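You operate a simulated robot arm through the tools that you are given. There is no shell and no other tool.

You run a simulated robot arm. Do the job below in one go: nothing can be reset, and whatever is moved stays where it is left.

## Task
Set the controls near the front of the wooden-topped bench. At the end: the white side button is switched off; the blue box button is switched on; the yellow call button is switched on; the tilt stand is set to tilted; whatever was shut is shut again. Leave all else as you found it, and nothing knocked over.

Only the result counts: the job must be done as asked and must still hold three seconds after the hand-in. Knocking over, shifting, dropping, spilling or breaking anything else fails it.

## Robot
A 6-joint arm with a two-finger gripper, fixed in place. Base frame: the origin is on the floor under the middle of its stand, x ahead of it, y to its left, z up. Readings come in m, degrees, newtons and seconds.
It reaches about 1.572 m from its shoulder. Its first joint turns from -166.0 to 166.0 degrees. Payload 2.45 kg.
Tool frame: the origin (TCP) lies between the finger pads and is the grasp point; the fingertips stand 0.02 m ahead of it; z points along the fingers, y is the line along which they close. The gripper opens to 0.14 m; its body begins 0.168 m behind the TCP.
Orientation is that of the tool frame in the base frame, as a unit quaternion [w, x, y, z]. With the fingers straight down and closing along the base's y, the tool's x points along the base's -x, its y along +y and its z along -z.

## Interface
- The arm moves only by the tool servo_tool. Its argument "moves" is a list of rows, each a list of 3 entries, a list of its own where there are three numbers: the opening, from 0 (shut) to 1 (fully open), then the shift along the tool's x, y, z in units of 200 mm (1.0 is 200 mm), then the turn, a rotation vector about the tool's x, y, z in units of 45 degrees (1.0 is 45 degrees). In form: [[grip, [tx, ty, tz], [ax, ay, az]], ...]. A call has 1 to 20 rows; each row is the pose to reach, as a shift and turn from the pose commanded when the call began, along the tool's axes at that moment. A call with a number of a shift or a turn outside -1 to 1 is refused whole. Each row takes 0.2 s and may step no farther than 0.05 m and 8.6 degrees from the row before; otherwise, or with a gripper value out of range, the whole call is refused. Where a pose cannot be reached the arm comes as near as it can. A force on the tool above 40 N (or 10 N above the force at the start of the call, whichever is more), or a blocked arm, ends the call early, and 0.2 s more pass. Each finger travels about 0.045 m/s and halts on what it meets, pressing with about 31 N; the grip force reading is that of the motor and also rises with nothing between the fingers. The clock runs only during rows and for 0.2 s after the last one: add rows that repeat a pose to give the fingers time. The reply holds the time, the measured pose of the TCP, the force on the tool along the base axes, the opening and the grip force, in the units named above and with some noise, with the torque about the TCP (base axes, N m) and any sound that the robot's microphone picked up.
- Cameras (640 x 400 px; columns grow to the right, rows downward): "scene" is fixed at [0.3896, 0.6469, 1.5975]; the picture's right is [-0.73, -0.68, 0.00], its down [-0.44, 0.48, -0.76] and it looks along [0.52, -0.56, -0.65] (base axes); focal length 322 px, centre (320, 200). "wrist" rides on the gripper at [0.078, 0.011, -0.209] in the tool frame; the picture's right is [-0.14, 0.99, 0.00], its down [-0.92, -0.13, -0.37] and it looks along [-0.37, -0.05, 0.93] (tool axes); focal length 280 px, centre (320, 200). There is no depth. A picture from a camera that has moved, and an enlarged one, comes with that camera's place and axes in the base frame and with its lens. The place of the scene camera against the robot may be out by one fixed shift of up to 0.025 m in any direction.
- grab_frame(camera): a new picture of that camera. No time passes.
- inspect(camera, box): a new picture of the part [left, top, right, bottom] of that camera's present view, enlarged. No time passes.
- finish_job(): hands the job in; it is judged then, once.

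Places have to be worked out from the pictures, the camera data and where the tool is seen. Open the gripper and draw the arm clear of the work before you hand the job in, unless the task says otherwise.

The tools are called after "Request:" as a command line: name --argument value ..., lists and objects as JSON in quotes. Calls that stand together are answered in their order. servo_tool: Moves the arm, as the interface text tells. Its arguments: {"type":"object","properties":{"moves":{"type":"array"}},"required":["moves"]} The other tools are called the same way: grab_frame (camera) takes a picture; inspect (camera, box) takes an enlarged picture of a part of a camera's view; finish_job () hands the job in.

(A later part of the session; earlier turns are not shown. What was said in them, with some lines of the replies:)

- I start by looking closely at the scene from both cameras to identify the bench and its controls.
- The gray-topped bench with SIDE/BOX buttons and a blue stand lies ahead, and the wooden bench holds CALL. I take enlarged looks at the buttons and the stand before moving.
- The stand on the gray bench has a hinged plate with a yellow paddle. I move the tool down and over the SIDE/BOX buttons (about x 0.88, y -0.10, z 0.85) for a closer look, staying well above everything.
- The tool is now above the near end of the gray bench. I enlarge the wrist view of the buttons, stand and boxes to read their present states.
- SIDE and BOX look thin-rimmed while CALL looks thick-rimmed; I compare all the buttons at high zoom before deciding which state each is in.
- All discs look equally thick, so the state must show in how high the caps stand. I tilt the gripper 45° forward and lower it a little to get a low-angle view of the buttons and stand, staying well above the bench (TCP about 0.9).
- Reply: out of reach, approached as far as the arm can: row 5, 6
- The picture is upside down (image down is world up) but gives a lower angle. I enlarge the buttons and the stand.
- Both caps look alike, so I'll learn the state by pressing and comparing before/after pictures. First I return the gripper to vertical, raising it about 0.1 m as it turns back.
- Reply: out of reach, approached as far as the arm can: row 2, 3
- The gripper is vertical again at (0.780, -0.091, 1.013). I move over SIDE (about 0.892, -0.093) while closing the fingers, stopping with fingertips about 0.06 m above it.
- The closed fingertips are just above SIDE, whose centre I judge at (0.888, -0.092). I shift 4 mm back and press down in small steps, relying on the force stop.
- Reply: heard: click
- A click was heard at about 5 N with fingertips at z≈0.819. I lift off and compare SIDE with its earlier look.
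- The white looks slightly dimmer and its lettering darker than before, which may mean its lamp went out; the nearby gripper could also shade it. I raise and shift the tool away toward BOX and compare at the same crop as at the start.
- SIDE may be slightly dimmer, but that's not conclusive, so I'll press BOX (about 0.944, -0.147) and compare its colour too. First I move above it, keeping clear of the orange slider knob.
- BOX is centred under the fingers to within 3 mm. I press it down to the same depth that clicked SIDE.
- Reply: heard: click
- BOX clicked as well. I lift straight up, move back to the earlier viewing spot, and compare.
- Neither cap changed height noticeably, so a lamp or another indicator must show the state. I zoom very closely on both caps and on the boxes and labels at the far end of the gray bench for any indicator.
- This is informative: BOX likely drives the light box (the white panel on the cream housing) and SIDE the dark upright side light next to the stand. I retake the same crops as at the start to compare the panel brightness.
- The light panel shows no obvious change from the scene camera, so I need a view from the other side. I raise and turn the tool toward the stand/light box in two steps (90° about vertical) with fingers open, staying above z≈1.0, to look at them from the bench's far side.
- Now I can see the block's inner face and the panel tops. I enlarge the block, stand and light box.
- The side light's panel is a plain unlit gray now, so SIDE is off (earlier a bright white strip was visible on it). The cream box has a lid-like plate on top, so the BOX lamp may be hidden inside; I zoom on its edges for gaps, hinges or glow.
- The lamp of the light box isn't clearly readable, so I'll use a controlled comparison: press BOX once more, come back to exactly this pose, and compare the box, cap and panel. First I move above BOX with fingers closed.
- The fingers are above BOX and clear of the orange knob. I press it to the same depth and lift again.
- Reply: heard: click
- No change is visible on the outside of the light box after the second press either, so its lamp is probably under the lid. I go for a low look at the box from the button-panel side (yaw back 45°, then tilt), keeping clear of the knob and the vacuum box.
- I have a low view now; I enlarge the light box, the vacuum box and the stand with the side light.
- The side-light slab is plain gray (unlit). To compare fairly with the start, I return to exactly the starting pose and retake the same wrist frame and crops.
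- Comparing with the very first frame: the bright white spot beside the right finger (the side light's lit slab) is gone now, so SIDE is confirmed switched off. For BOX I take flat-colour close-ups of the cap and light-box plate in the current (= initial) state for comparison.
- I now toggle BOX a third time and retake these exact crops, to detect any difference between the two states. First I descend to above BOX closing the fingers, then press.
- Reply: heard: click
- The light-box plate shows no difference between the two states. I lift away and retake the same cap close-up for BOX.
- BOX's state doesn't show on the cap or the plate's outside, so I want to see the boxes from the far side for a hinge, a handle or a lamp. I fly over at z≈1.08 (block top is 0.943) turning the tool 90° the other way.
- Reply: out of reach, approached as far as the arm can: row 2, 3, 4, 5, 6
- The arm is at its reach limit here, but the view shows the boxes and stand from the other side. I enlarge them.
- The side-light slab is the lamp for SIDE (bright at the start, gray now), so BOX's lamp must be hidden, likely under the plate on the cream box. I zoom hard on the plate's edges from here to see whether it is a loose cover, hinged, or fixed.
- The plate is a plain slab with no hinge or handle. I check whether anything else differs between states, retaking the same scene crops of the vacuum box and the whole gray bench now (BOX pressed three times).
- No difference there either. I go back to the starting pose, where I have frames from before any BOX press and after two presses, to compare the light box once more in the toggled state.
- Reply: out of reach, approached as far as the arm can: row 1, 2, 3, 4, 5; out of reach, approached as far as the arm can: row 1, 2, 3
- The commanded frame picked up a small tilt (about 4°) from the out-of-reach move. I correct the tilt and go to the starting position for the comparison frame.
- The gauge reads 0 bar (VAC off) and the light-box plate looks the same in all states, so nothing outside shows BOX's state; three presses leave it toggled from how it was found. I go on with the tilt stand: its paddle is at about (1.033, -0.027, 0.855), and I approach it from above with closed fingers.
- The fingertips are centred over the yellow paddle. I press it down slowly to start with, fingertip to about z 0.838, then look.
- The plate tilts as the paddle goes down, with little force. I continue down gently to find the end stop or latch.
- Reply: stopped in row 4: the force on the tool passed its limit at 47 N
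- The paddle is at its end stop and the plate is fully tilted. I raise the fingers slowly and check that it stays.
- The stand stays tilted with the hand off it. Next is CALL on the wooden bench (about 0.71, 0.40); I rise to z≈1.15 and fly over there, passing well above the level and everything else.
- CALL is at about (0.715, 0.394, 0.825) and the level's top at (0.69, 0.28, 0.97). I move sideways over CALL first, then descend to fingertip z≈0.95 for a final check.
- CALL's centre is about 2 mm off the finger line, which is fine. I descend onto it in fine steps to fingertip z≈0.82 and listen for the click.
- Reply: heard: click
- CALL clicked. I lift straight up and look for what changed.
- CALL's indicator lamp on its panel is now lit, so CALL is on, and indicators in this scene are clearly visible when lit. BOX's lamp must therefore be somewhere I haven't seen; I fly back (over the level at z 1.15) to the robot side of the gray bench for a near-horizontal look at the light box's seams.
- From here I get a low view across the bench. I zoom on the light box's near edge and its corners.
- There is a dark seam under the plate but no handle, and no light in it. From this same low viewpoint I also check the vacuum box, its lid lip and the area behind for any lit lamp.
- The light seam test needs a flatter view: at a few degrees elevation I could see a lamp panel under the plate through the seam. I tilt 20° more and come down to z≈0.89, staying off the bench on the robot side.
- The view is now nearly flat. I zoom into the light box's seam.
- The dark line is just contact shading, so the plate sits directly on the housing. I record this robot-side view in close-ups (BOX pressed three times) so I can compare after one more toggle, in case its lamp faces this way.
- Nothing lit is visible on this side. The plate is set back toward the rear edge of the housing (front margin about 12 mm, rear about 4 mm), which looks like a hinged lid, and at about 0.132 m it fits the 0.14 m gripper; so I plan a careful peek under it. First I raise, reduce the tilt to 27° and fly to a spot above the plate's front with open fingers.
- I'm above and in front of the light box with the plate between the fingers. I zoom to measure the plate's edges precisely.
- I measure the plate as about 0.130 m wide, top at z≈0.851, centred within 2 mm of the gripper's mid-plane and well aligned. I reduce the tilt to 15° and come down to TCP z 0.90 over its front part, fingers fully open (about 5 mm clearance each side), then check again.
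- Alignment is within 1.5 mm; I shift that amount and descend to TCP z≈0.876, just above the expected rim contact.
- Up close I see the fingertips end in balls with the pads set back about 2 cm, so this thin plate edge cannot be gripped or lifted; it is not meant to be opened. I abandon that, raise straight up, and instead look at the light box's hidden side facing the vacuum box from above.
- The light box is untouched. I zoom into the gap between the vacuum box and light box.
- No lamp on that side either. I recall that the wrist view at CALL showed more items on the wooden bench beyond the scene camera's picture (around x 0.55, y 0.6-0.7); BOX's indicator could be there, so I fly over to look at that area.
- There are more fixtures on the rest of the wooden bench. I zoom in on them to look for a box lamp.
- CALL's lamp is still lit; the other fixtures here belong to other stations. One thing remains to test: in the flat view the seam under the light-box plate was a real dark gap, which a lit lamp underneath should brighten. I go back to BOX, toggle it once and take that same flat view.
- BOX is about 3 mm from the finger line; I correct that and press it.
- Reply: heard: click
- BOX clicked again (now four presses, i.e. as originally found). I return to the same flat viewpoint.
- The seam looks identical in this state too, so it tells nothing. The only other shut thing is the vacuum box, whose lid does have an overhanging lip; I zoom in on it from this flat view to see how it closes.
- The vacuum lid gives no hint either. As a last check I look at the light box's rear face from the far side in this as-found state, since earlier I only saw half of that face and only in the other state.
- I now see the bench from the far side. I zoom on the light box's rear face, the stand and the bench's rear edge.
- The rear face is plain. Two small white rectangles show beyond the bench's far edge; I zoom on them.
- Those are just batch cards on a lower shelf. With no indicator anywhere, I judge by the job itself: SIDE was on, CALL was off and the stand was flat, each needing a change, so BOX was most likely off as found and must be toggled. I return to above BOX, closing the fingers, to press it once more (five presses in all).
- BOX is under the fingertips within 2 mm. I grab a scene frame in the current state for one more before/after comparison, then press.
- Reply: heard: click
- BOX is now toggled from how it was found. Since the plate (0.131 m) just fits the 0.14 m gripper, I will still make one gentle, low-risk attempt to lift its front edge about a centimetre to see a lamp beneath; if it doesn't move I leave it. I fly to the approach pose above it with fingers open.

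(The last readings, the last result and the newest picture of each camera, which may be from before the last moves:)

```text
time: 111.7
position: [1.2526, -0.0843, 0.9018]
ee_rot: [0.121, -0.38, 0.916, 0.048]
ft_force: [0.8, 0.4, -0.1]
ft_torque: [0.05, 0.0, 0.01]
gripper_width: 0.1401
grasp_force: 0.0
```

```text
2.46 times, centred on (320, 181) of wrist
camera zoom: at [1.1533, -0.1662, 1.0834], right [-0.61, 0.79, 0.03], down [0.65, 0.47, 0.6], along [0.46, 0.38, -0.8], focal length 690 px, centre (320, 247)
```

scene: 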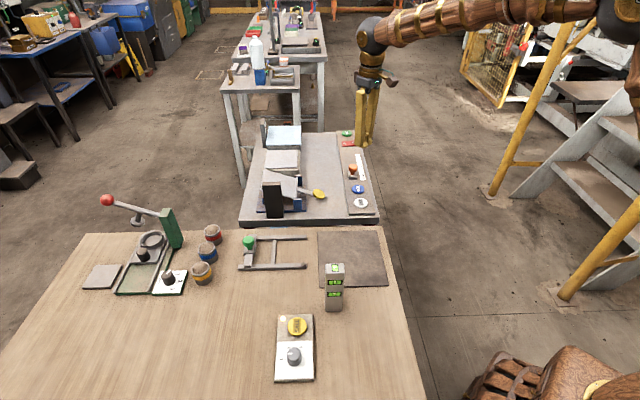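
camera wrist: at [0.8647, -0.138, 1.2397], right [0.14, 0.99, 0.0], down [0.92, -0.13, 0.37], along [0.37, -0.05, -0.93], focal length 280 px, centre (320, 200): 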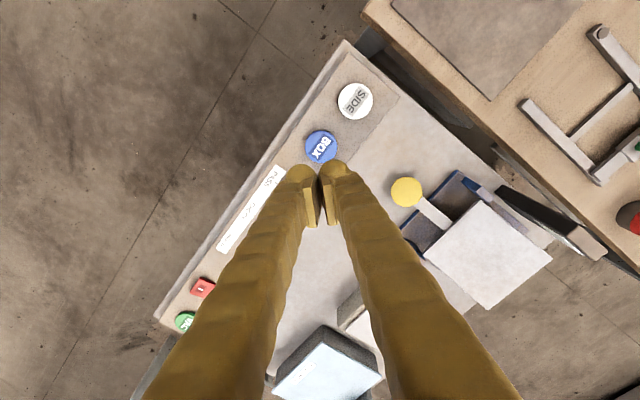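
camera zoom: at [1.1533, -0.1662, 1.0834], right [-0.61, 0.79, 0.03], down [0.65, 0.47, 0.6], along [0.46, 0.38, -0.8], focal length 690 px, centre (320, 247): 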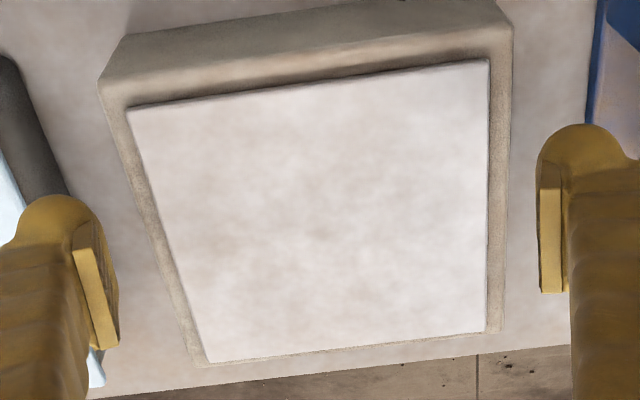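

The plate is centred between the fingers (within 1 mm). I descend slowly to TCP z≈0.867, watching the force.

Request:
servo_tool --moves '[[1, [0.02, 0, 0.075], [0, 0, 0]], [1, [0.0325, 0, 0.121], [0, 0, 0]], [1, [0.039, 0, 0.145], [0, 0, 0]], [1, [0.0425, 0, 0.158], [0, 0, 0]], [1, [0.0449, 0, 0.167], [0, 0, 0]]]'

Request:
inspect --camera "wrist" --box '[190, 120, 450, 282]'

Request:
inspect --camera "scene" --box '[268, 148, 308, 178]'

```text
time: 112.9
position: [1.2536, -0.0828, 0.8668]
ee_rot: [0.122, -0.38, 0.916, 0.048]
ft_force: [-0.2, -0.1, -0.4]
ft_torque: [-0.01, 0.03, 0.03]
gripper_width: 0.14
grasp_force: 0.2
```

```text
2.46 times, centred on (320, 201) of wrist
camera zoom: at [1.1529, -0.1662, 1.0492], right [-0.61, 0.79, 0.03], down [0.65, 0.47, 0.59], along [0.46, 0.38, -0.8], focal length 690 px, centre (320, 198)
```

zoom: 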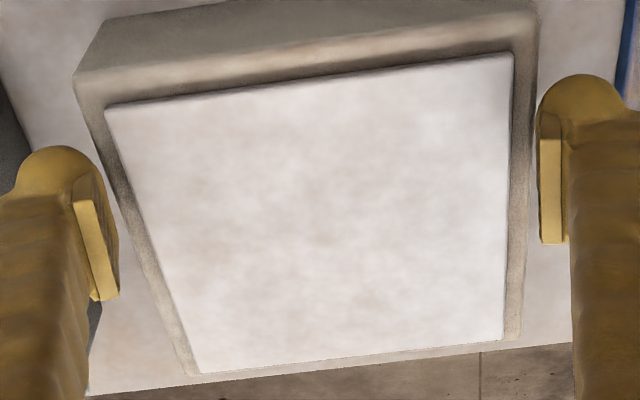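

```text
13.33 times, centred on (288, 163) of scene
camera zoom: at [0.3896, 0.6469, 1.5975], right [-0.73, -0.68, 0.0], down [-0.44, 0.48, -0.76], along [0.52, -0.56, -0.65], focal length 4294 px, centre (747, 693)
```

zoom: 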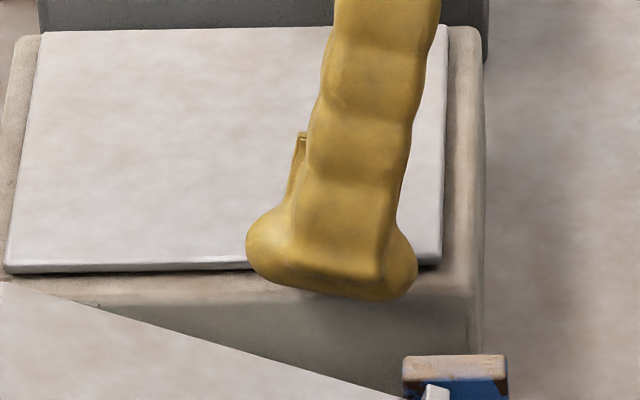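

The fingertips are beside the plate just above the rim, no contact yet. I close gently with a limited target (0.112 m) and read the width.

Request:
servo_tool --moves '[[0.95, [0, 0, 0], [0, 0, 0]], [0.9, [0, 0, 0], [0, 0, 0]], [0.85, [0, 0, 0], [0, 0, 0]], [0.8, [0, 0, 0], [0, 0, 0]], [0.8, [0, 0, 0], [0, 0, 0]]]'

Request:
inspect --camera "wrist" --box '[190, 120, 450, 282]'

Request:
inspect --camera "scene" --box '[268, 148, 308, 178]'

```text
time: 114.1
position: [1.2539, -0.0835, 0.8727]
ee_rot: [0.124, -0.38, 0.916, 0.047]
ft_force: [-1.5, 0.2, 6.6]
ft_torque: [-0.32, -0.22, -0.03]
gripper_width: 0.1122
grasp_force: 0.1
stopped in row 5: the force on the tool passed its limit at 41 N (the readings are from after the stop); the commanded pose is now the measured one
```

```text
2.46 times, centred on (320, 201) of wrist
camera zoom: at [1.1531, -0.1652, 1.0542], right [-0.61, 0.79, 0.03], down [0.65, 0.47, 0.6], along [0.46, 0.38, -0.8], focal length 690 px, centre (320, 198)
```

zoom: 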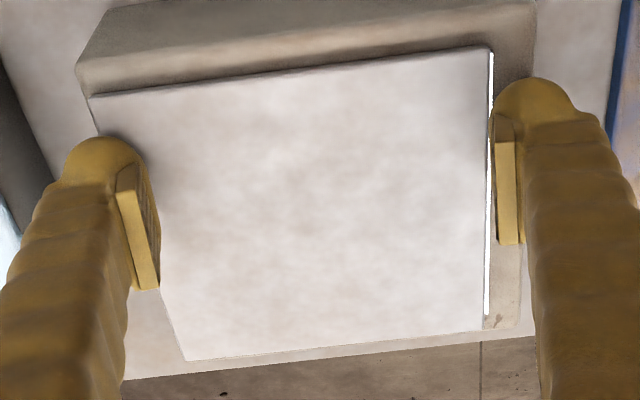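

```text
13.33 times, centred on (288, 163) of scene
camera zoom: at [0.3896, 0.6469, 1.5975], right [-0.73, -0.68, 0.0], down [-0.44, 0.48, -0.76], along [0.52, -0.56, -0.65], focal length 4294 px, centre (747, 693)
```

zoom: 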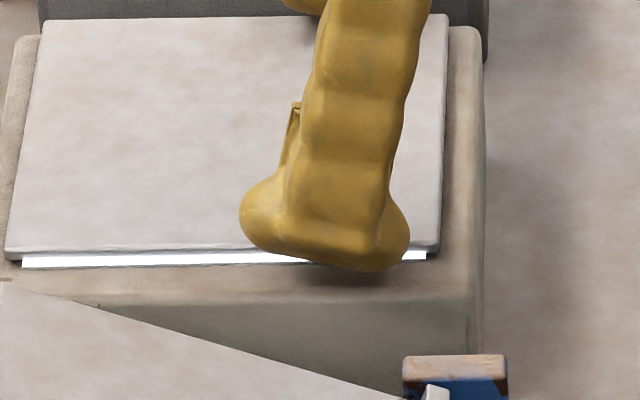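

A bright, lit lamp shows under the shifted plate: the plate is a loose cover and BOX is switched ON now. The cover slid several millimetres, so I must put it back; first I raise straight up without moving the fingers, so as not to drag it.

Request:
servo_tool --moves '[[0.8, [-0.013, 0, -0.0484], [0, 0, 0]], [0.8, [-0.039, 0, -0.145], [0, 0, 0]], [0.8, [-0.078, 0, -0.29], [0, 0, 0]]]'

Request:
grab_frame --camera "wrist"

Request:
inspect --camera "scene" --box '[262, 145, 302, 182]'

Request:
inspect --camera "wrist" --box '[220, 80, 420, 260]'

```text
time: 114.9
position: [1.2536, -0.0825, 0.9308]
ee_rot: [0.124, -0.379, 0.916, 0.047]
ft_force: [-0.9, 0.7, -0.2]
ft_torque: [-0.01, 0.01, -0.03]
gripper_width: 0.1122
grasp_force: 0.1
```

```text
taken
camera wrist: at [1.1535, -0.1649, 1.1126], right [-0.61, 0.79, 0.03], down [0.65, 0.47, 0.6], along [0.46, 0.38, -0.8], focal length 280 px, centre (320, 200)
```

wrist: 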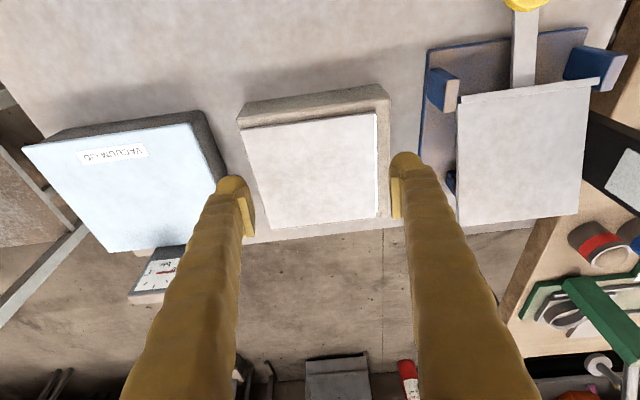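

```text
10.81 times, centred on (282, 164) of scene
camera zoom: at [0.3896, 0.6469, 1.5975], right [-0.73, -0.68, 0.0], down [-0.44, 0.48, -0.76], along [0.52, -0.56, -0.65], focal length 3482 px, centre (731, 595)
```

zoom: 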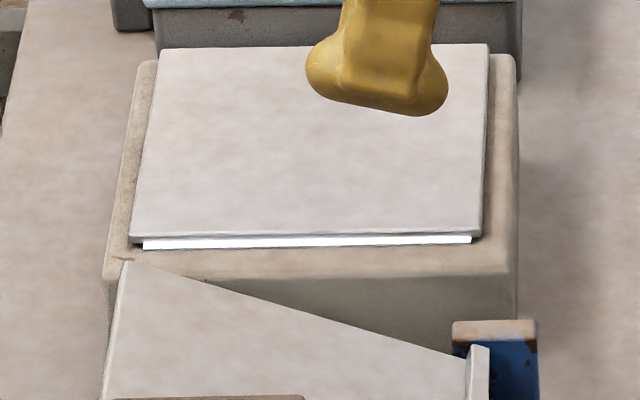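

```text
2.22 times, centred on (320, 170) of wrist
camera zoom: at [1.1535, -0.1649, 1.1126], right [-0.61, 0.79, 0.03], down [0.65, 0.47, 0.6], along [0.46, 0.38, -0.8], focal length 623 px, centre (320, 267)
```

zoom: 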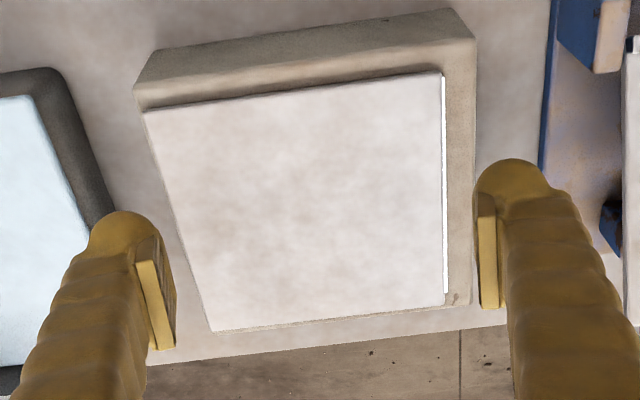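

BOX's lamp is confirmed lit. The cover was pushed about 6 mm toward the vacuum box, so I will nudge it back with the finger on that side; I reposition with 30° tilt so that finger's lower lobe sits at the middle of the cover's edge, still 5 cm above.

Request:
servo_tool --moves '[[0.8, [-0.08, -0.012, 0.02], [0, -0.11, 0]], [0.9, [-0.16, -0.024, 0.04], [0, -0.22, 0]], [1, [-0.23, -0.0345, 0.062], [0, -0.333, 0]], [1, [-0.23, -0.0345, 0.062], [0, -0.333, 0]], [1, [-0.23, -0.0345, 0.062], [0, -0.333, 0]]]'

Request:
inspect --camera "wrist" --box '[200, 60, 440, 240]'

Request:
inspect --camera "scene" --box '[255, 120, 315, 180]'

```text
time: 116.1
position: [1.2915, -0.0542, 0.9318]
ee_rot: [0.242, -0.371, 0.891, 0.096]
ft_force: [-0.1, -0.2, -0.3]
ft_torque: [0.01, 0.0, 0.0]
gripper_width: 0.1401
grasp_force: 0.1
```

```text
2.22 times, centred on (320, 150) of wrist
camera zoom: at [1.1612, -0.1674, 1.0728], right [-0.62, 0.78, 0.06], down [0.52, 0.35, 0.78], along [0.59, 0.51, -0.62], focal length 623 px, centre (320, 311)
```

zoom: 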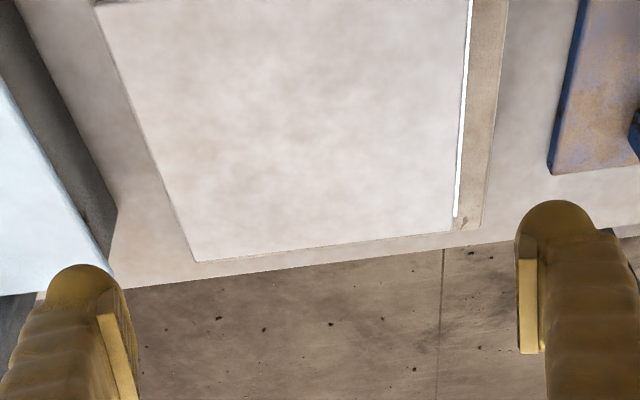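

```text
6.67 times, centred on (285, 150) of scene
camera zoom: at [0.3896, 0.6469, 1.5975], right [-0.73, -0.68, 0.0], down [-0.44, 0.48, -0.76], along [0.52, -0.56, -0.65], focal length 2147 px, centre (553, 533)
```

zoom: 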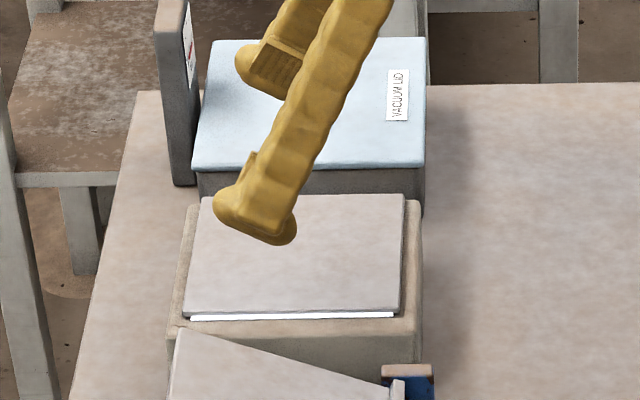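

The finger spacing is right: about 7 mm clearance on both sides of the cover and about 10 mm to the vacuum lid. I lower to TCP z≈0.882 and check.

Request:
servo_tool --moves '[[1, [0.05, 0.001, 0.086], [0, 0, 0]], [1, [0.1, 0.002, 0.172], [0, 0, 0]], [1, [0.125, 0.002, 0.2147], [0, 0, 0]], [1, [0.125, 0.002, 0.2147], [0, 0, 0]]]'

Request:
inspect --camera "scene" --box '[262, 140, 302, 177]'

Request:
inspect --camera "wrist" --box '[200, 90, 440, 260]'

```text
time: 117.1
position: [1.2934, -0.0547, 0.8815]
ee_rot: [0.242, -0.37, 0.892, 0.095]
ft_force: [-0.2, -0.1, -1.0]
ft_torque: [0.02, 0.03, -0.01]
gripper_width: 0.1399
grasp_force: 0.0
```

```text
10.81 times, centred on (282, 158) of scene
camera zoom: at [0.3896, 0.6469, 1.5975], right [-0.73, -0.68, 0.0], down [-0.44, 0.48, -0.76], along [0.52, -0.56, -0.65], focal length 3482 px, centre (731, 649)
```

zoom: 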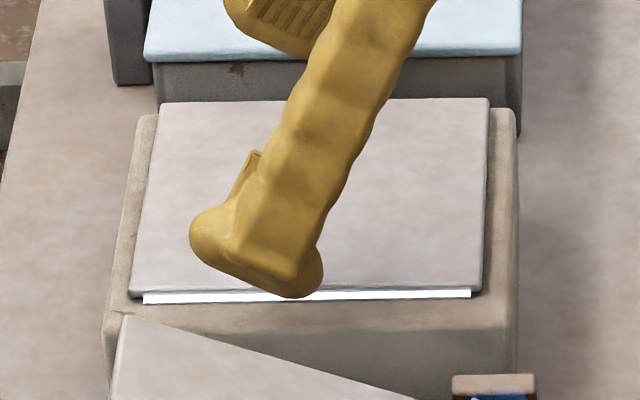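

```text
2.35 times, centred on (320, 175) of wrist
camera zoom: at [1.162, -0.1666, 1.0234], right [-0.62, 0.78, 0.06], down [0.52, 0.35, 0.78], along [0.59, 0.51, -0.62], focal length 660 px, centre (320, 259)
```

zoom: 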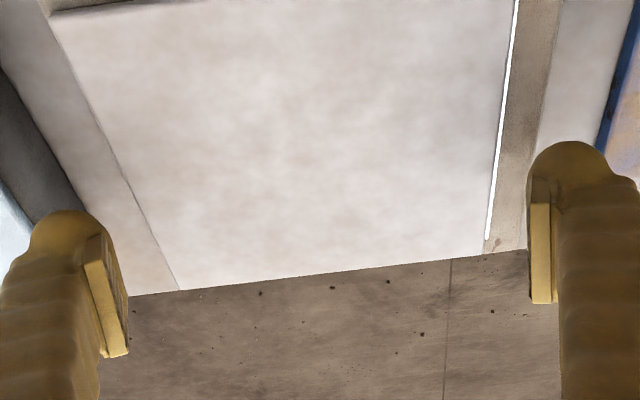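

The fingertips are about level with the cover's top. I lower 5 mm more and then nudge sideways (toward the stand) in small steps, first 9 mm.

Request:
servo_tool --moves '[[1, [0.0063, 0, 0.0108], [0, 0, 0]], [1, [0.0126, 0, 0.0216], [0, 0, 0]], [1, [0.0126, 0.01, 0.0216], [0, 0, 0]], [1, [0.0126, 0.02, 0.0216], [0, 0, 0]], [1, [0.0126, 0.03, 0.0216], [0, 0, 0]], [1, [0.0126, 0.038, 0.0216], [0, 0, 0]], [1, [0.0126, 0.045, 0.0216], [0, 0, 0]]]'

Request:
inspect --camera "scene" --box '[262, 140, 302, 177]'

Request:
inspect --camera "wrist" --box '[200, 90, 440, 260]'

```text
time: 118.7
position: [1.2849, -0.0472, 0.8775]
ee_rot: [0.243, -0.371, 0.891, 0.096]
ft_force: [0.5, -0.8, -0.6]
ft_torque: [0.01, -0.02, 0.02]
gripper_width: 0.14
grasp_force: 0.0
```

```text
10.81 times, centred on (282, 158) of scene
camera zoom: at [0.3896, 0.6469, 1.5975], right [-0.73, -0.68, 0.0], down [-0.44, 0.48, -0.76], along [0.52, -0.56, -0.65], focal length 3482 px, centre (731, 649)
```

zoom: 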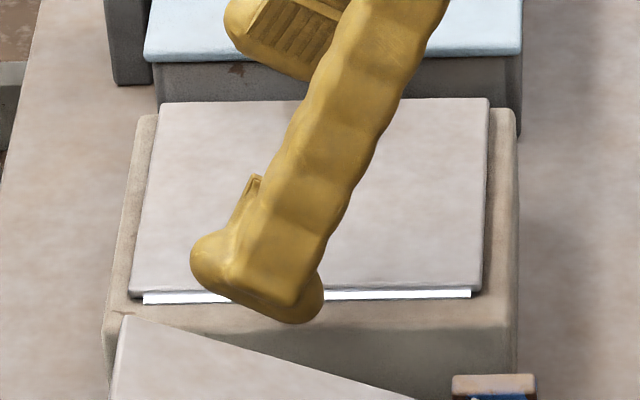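

```text
2.35 times, centred on (320, 175) of wrist
camera zoom: at [1.1551, -0.1605, 1.019], right [-0.62, 0.78, 0.06], down [0.52, 0.35, 0.78], along [0.59, 0.51, -0.62], focal length 660 px, centre (320, 259)
```

zoom: 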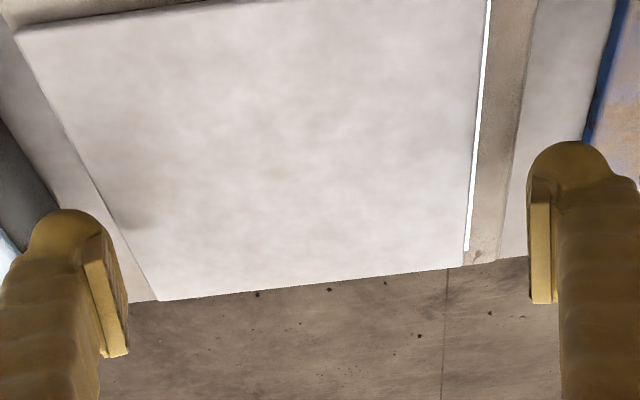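

No contact yet. I continue nudging another 4 mm in 1 mm steps.

Request:
servo_tool --moves '[[1, [0, 0.005, 0], [0, 0, 0]], [1, [0, 0.01, 0], [0, 0, 0]], [1, [0, 0.015, 0], [0, 0, 0]], [1, [0, 0.02, 0], [0, 0, 0]]]'

Request:
inspect --camera "scene" --box '[262, 140, 302, 177]'

Request:
inspect --camera "wrist" --box '[200, 140, 320, 240]'

```text
time: 119.7
position: [1.2826, -0.045, 0.8778]
ee_rot: [0.243, -0.37, 0.892, 0.095]
ft_force: [-0.7, 0.3, -0.7]
ft_torque: [-0.04, 0.0, 0.0]
gripper_width: 0.1398
grasp_force: 0.0
```

```text
10.81 times, centred on (282, 158) of scene
camera zoom: at [0.3896, 0.6469, 1.5975], right [-0.73, -0.68, 0.0], down [-0.44, 0.48, -0.76], along [0.52, -0.56, -0.65], focal length 3482 px, centre (731, 649)
```

zoom: 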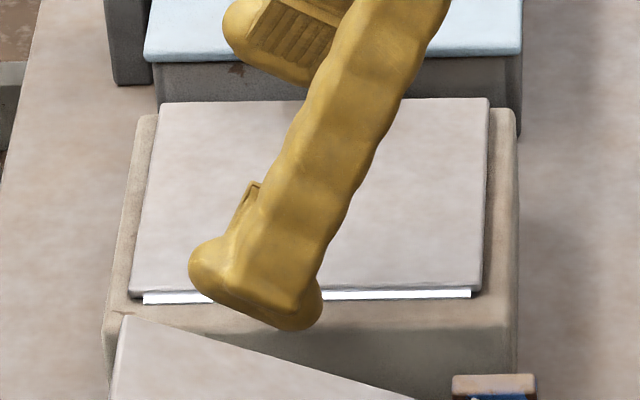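

```text
4.00 times, centred on (260, 190) of wrist
camera zoom: at [1.1522, -0.1573, 1.0189], right [-0.62, 0.78, 0.06], down [0.52, 0.35, 0.78], along [0.59, 0.51, -0.62], focal length 1122 px, centre (560, 240)
```

zoom: 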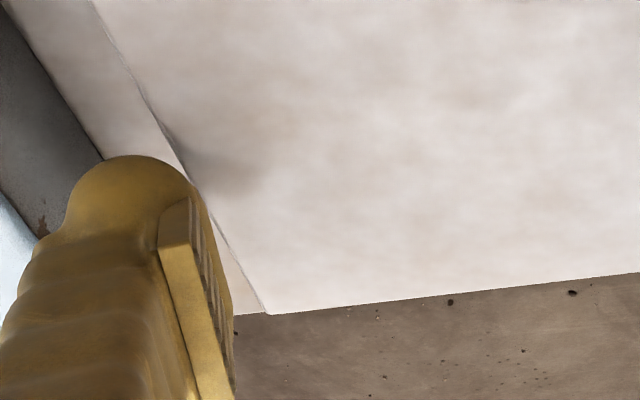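

The finger lobe passed just above the cover's edge without touching. I back off 8 mm, lower 5 mm, and nudge again in 1 mm steps.

Request:
servo_tool --moves '[[1, [0, -0.02, 0], [0, 0, 0]], [1, [0, -0.04, 0], [0, 0, 0]], [1, [0.0126, -0.04, 0.0216], [0, 0, 0]], [1, [0.0126, -0.03, 0.0216], [0, 0, 0]], [1, [0.0126, -0.02, 0.0216], [0, 0, 0]], [1, [0.0126, -0.013, 0.0216], [0, 0, 0]], [1, [0.0126, -0.008, 0.0216], [0, 0, 0]], [1, [0.0126, -0.003, 0.0216], [0, 0, 0]]]'

Request:
inspect --camera "scene" --box '[262, 140, 302, 177]'

Request:
inspect --camera "wrist" --box '[200, 140, 320, 240]'

```text
time: 121.5
position: [1.2832, -0.0457, 0.8728]
ee_rot: [0.242, -0.371, 0.891, 0.096]
ft_force: [-0.2, -0.1, 0.0]
ft_torque: [0.01, -0.01, 0.02]
gripper_width: 0.1401
grasp_force: 0.1
```

```text
10.81 times, centred on (282, 158) of scene
camera zoom: at [0.3896, 0.6469, 1.5975], right [-0.73, -0.68, 0.0], down [-0.44, 0.48, -0.76], along [0.52, -0.56, -0.65], focal length 3482 px, centre (731, 649)
```

zoom: 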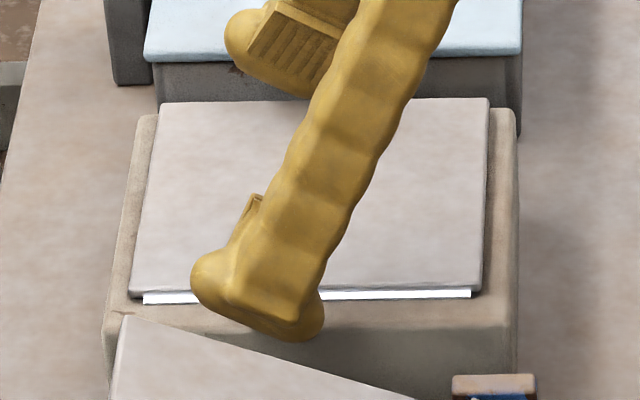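

```text
4.00 times, centred on (260, 190) of wrist
camera zoom: at [1.1525, -0.1577, 1.0135], right [-0.62, 0.78, 0.06], down [0.52, 0.35, 0.78], along [0.59, 0.51, -0.62], focal length 1122 px, centre (560, 240)
```

zoom: 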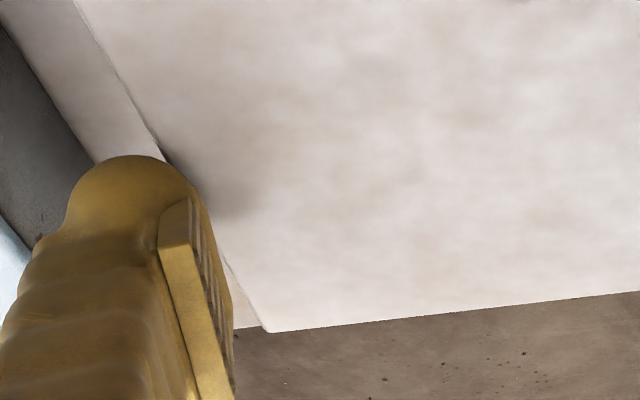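

Still only brushing above the edge, with no force. I back off 4 mm, lower another 2.5 mm and nudge again in 1 mm steps, watching the lateral force.

Request:
servo_tool --moves '[[1, [0, -0.02, 0], [0, 0, 0]], [1, [0.0063, -0.02, 0.0108], [0, 0, 0]], [1, [0.0063, -0.01, 0.0108], [0, 0, 0]], [1, [0.0063, 0, 0.0108], [0, 0, 0]], [1, [0.0063, 0.005, 0.0108], [0, 0, 0]], [1, [0.0063, 0.01, 0.0108], [0, 0, 0]], [1, [0.0063, 0.015, 0.0108], [0, 0, 0]]]'

Request:
inspect --camera "scene" --box '[262, 140, 302, 177]'

Request:
inspect --camera "wrist" --box '[200, 140, 320, 240]'

```text
time: 123.1
position: [1.2809, -0.0434, 0.8709]
ee_rot: [0.243, -0.37, 0.891, 0.095]
ft_force: [2.2, -4.3, 10.7]
ft_torque: [-0.68, -0.54, -0.06]
gripper_width: 0.1403
grasp_force: 0.1
```

```text
10.81 times, centred on (282, 158) of scene
camera zoom: at [0.3896, 0.6469, 1.5975], right [-0.73, -0.68, 0.0], down [-0.44, 0.48, -0.76], along [0.52, -0.56, -0.65], focal length 3482 px, centre (731, 649)
```

zoom: 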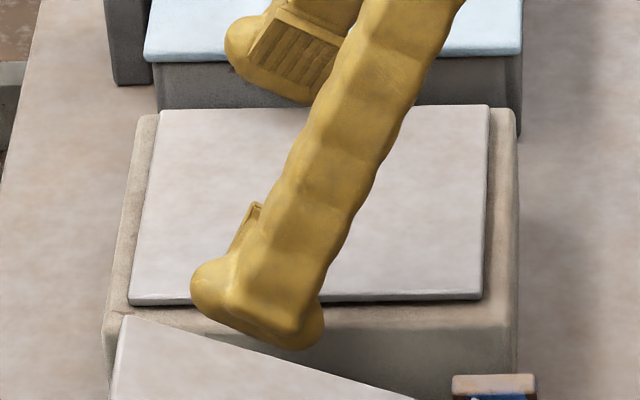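

```text
4.00 times, centred on (260, 190) of wrist
camera zoom: at [1.1507, -0.156, 1.0115], right [-0.62, 0.78, 0.06], down [0.52, 0.35, 0.78], along [0.59, 0.51, -0.62], focal length 1122 px, centre (560, 240)
```

zoom: 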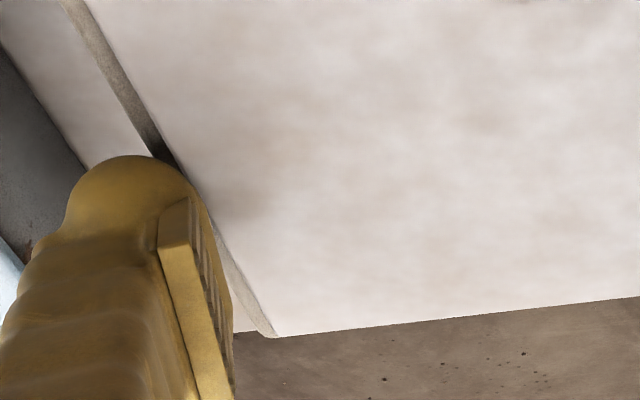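

The cover slid back: the lit strip is hidden again and its edges are near their original pixel positions. I lift straight off and compare with the original crop.

Request:
servo_tool --moves '[[1, [-0.0126, 0, -0.0216], [0, 0, 0]], [1, [-0.05, -0.01, -0.0863], [0, 0, 0]], [1, [-0.125, -0.01, -0.2158], [0, 0, 0]], [1, [-0.18, -0.01, -0.31], [0, 0, 0]]]'

Request:
inspect --camera "scene" --box '[262, 145, 302, 182]'

Request:
inspect --camera "scene" --box '[274, 158, 290, 168]'

Request:
grab_frame --camera "wrist"

```text
time: 124.1
position: [1.2811, -0.0453, 0.9396]
ee_rot: [0.243, -0.371, 0.891, 0.096]
ft_force: [1.3, 0.1, -0.4]
ft_torque: [0.04, -0.02, -0.01]
gripper_width: 0.1401
grasp_force: 0.1
```

```text
10.81 times, centred on (282, 164) of scene
camera zoom: at [0.3896, 0.6469, 1.5975], right [-0.73, -0.68, 0.0], down [-0.44, 0.48, -0.76], along [0.52, -0.56, -0.65], focal length 3482 px, centre (731, 595)
```

zoom: 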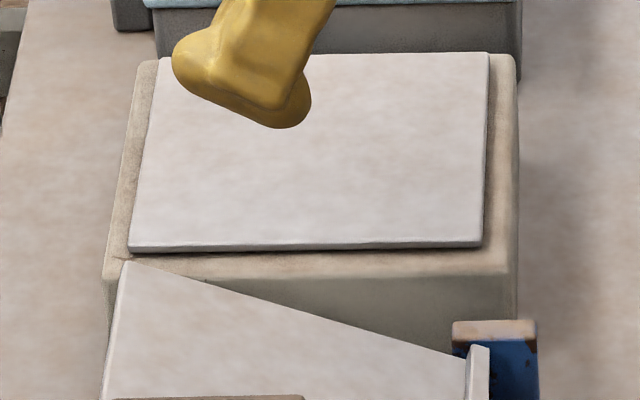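

```text
16.00 times, centred on (282, 163) of scene
camera zoom: at [0.3896, 0.6469, 1.5975], right [-0.73, -0.68, 0.0], down [-0.44, 0.48, -0.76], along [0.52, -0.56, -0.65], focal length 5153 px, centre (928, 792)
```

zoom: 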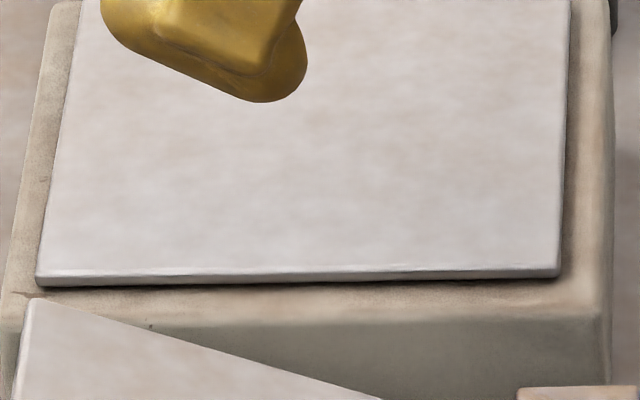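

```text
taken
camera wrist: at [1.1519, -0.1579, 1.0815], right [-0.62, 0.78, 0.06], down [0.52, 0.35, 0.78], along [0.59, 0.51, -0.62], focal length 280 px, centre (320, 200)
```

wrist: 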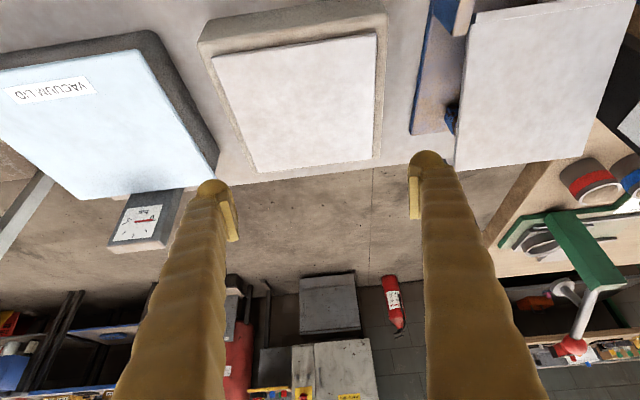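

The cover is back within about a millimetre of its original place. I check its other edges for any lit strip and then verify everything else.

Request:
inspect --camera "wrist" --box '[190, 0, 400, 190]'

Request:
inspect --camera "wrist" --box '[0, 20, 220, 260]'

Request:
inspect --camera "scene" --box '[220, 110, 400, 230]'

```text
2.11 times, centred on (295, 95) of wrist
camera zoom: at [1.1519, -0.1579, 1.0815], right [-0.62, 0.78, 0.06], down [0.52, 0.35, 0.78], along [0.59, 0.51, -0.62], focal length 590 px, centre (373, 421)
```

zoom: 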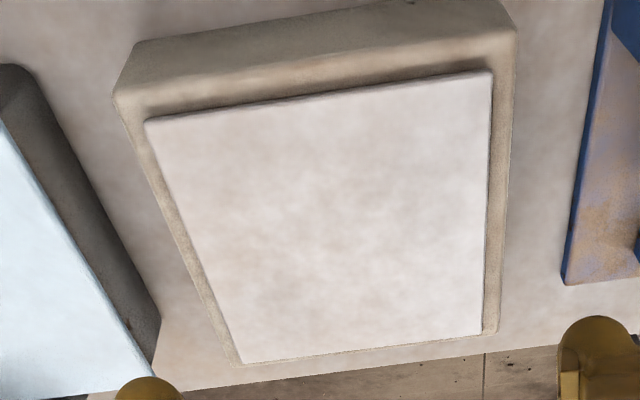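

```text
1.67 times, centred on (110, 140) of wrist
camera zoom: at [1.1519, -0.1579, 1.0815], right [-0.62, 0.78, 0.06], down [0.52, 0.35, 0.78], along [0.59, 0.51, -0.62], focal length 467 px, centre (670, 300)
```

zoom: 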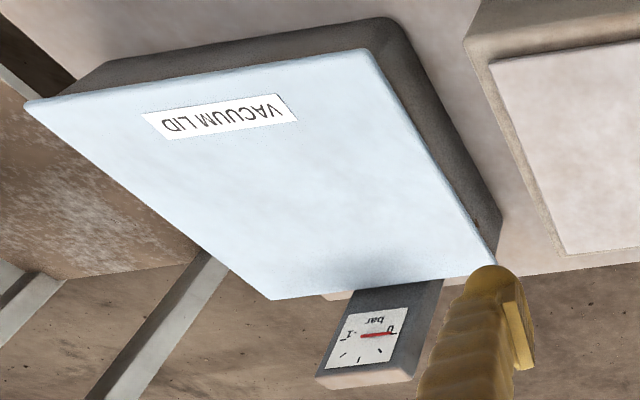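

```text
3.33 times, centred on (310, 170) of scene
camera zoom: at [0.3896, 0.6469, 1.5975], right [-0.73, -0.68, 0.0], down [-0.44, 0.48, -0.76], along [0.52, -0.56, -0.65], focal length 1074 px, centre (353, 300)
```

zoom: 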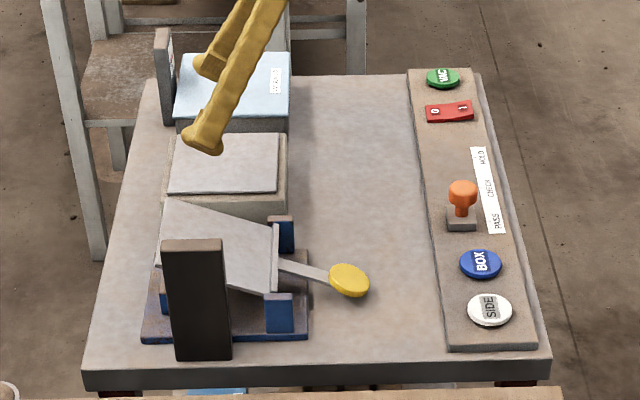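

All is in order: cover shut, stand tilted, gauge and other controls unchanged. I withdraw the arm upward and back to the starting area with the gripper open.

Request:
servo_tool --moves '[[1, [-0.03, 0.0, -0.16], [0, 0.1, 0]], [1, [-0.05, 0.02, -0.32], [0, 0.23, 0]], [1, [-0.07, 0.05, -0.48], [0, 0.37, 0]], [1, [-0.09, 0.08, -0.64], [0, 0.52, 0]], [1, [-0.102, 0.106, -0.808], [0, 0.667, 0]]]'

Request:
servo_tool --moves '[[1, [0.1, 0.14, -0.05], [0, 0, 0.16]], [1, [0.2, 0.28, -0.1], [0, 0, 0.33]], [1, [0.3, 0.42, -0.15], [0, 0, 0.5]], [1, [0.4, 0.56, -0.2], [0, 0, 0.67]], [1, [0.5, 0.7, -0.25], [0, 0, 0.84]], [1, [0.6, 0.83, -0.3], [0, 0, 1.0]]]'

Request:
servo_tool --moves '[[1, [0.2, -0.1, 0], [0, 0, 0]], [1, [0.4, -0.2, 0], [0, 0, 0]], [1, [0.6, -0.3, 0], [0, 0, 0]], [1, [0.8, -0.4, 0], [0, 0, 0]], [1, [1.0, -0.5, 0], [0, 0, 0]], [1, [1.0, -0.5, 0], [0, 0, 0]]]'

Request:
grab_frame --camera "scene"

Request:
grab_frame --camera "wrist"

```text
time: 125.3
position: [1.1908, -0.0671, 1.0695]
ee_rot: [0.027, -0.38, 0.924, 0.005]
ft_force: [-1.1, 0.5, 3.6]
ft_torque: [0.01, -0.13, -0.04]
gripper_width: 0.1401
grasp_force: 0.0
out of reach, approached as far as the arm can: row 4, 5
```

```text
time: 126.7
position: [0.9865, -0.0357, 1.1167]
ee_rot: [0.022, 0.003, 1.0, 0.016]
ft_force: [1.0, -0.2, -0.5]
ft_torque: [0.01, 0.03, -0.02]
gripper_width: 0.14
grasp_force: 0.2
```

```text
time: 128.1
position: [0.7872, -0.1349, 1.1026]
ee_rot: [0.022, 0.002, 1.0, 0.017]
ft_force: [0.9, -0.9, 0.2]
ft_torque: [-0.02, -0.02, 0.02]
gripper_width: 0.1401
grasp_force: 0.2
```

```text
taken
```

scene: 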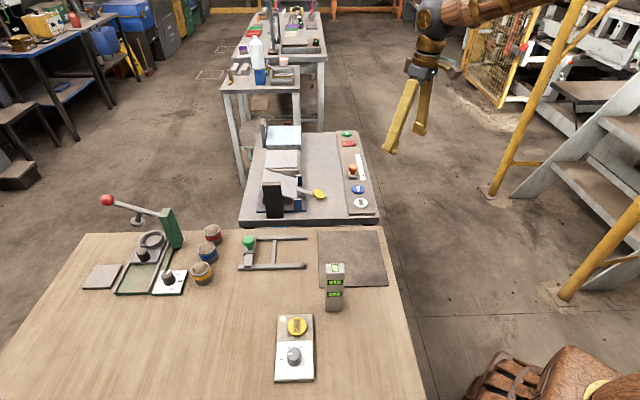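

```text
taken
camera wrist: at [0.6996, -0.1288, 1.3095], right [0.14, 0.99, 0.04], down [0.9, -0.14, 0.4], along [0.41, -0.02, -0.91], focal length 280 px, centre (320, 200)
```

wrist: 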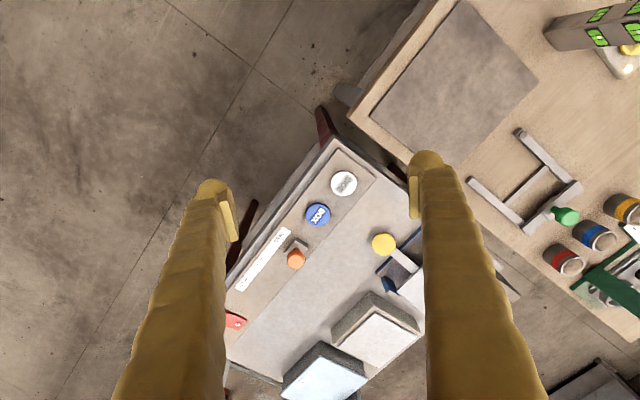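

The arm is clear with the gripper open. A last check of CALL's lamp, the stand and the cover before handing in.

Request:
inspect --camera "scene" --box '[265, 305, 330, 390]'

Request:
inspect --camera "scene" --box '[250, 115, 385, 225]'

Request:
inspect --camera "scene" --box '[262, 145, 302, 182]'

```text
4.71 times, centred on (298, 348) of scene
camera zoom: at [0.3896, 0.6469, 1.5975], right [-0.73, -0.68, 0.0], down [-0.44, 0.48, -0.76], along [0.52, -0.56, -0.65], focal length 1516 px, centre (426, -494)
```

zoom: 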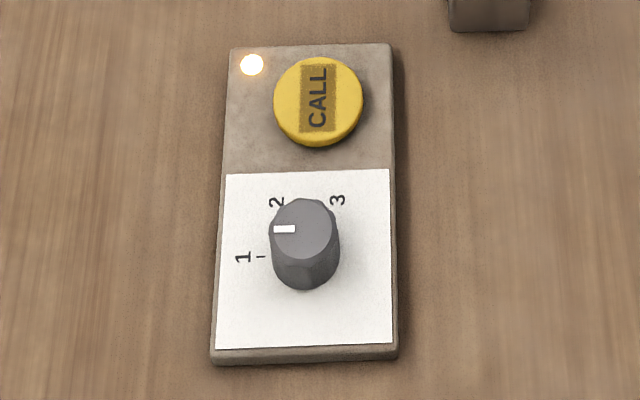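

```text
3.64 times, centred on (318, 170) of scene
camera zoom: at [0.3896, 0.6469, 1.5975], right [-0.73, -0.68, 0.0], down [-0.44, 0.48, -0.76], along [0.52, -0.56, -0.65], focal length 1171 px, centre (329, 309)
```

zoom: 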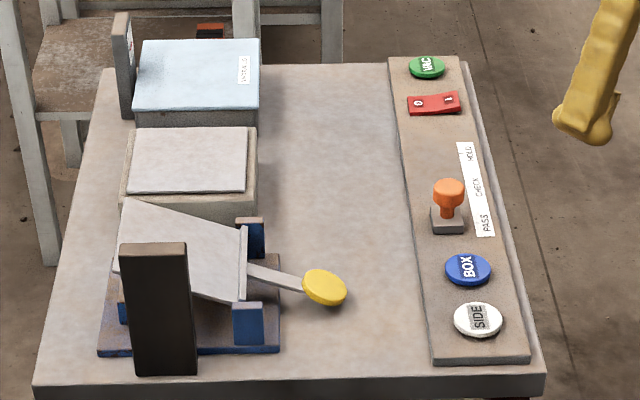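

```text
10.81 times, centred on (282, 164) of scene
camera zoom: at [0.3896, 0.6469, 1.5975], right [-0.73, -0.68, 0.0], down [-0.44, 0.48, -0.76], along [0.52, -0.56, -0.65], focal length 3482 px, centre (731, 595)
```

zoom: 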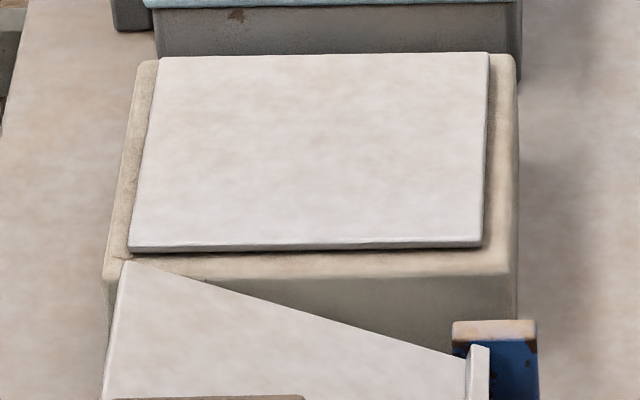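

SIDE's lamp is off, BOX's lamp was seen lit under its cover and the cover is back in place. CALL's lamp is lit, the stand is tilted, and everything else stands as found. I hand the job in.

Request:
finish_job

```text
The job is handed in.
```

The job is handed in, and all four controls are in the states you asked for.

- **SIDE (white):** off. Its side light was lit at the start and is dark now.
- **BOX (blue):** on. Its lamp sits under a loose plate on the light box, and I saw it lit after the last press. I pressed BOX five times in total because nothing outside the box shows its state.
- **CALL (yellow):** on. The small lamp on its panel is lit.
- **Tilt stand:** tilted. It stayed that way after I let go.

**Light-box cover:** while looking for the BOX lamp, I accidentally slid the light-box cover about 6 mm. I pushed it back to within about 1 mm of where it was, and it hides the lamp again.

Nothing was knocked over, and the other controls look as I found them. The arm is clear of the benches with the gripper open.
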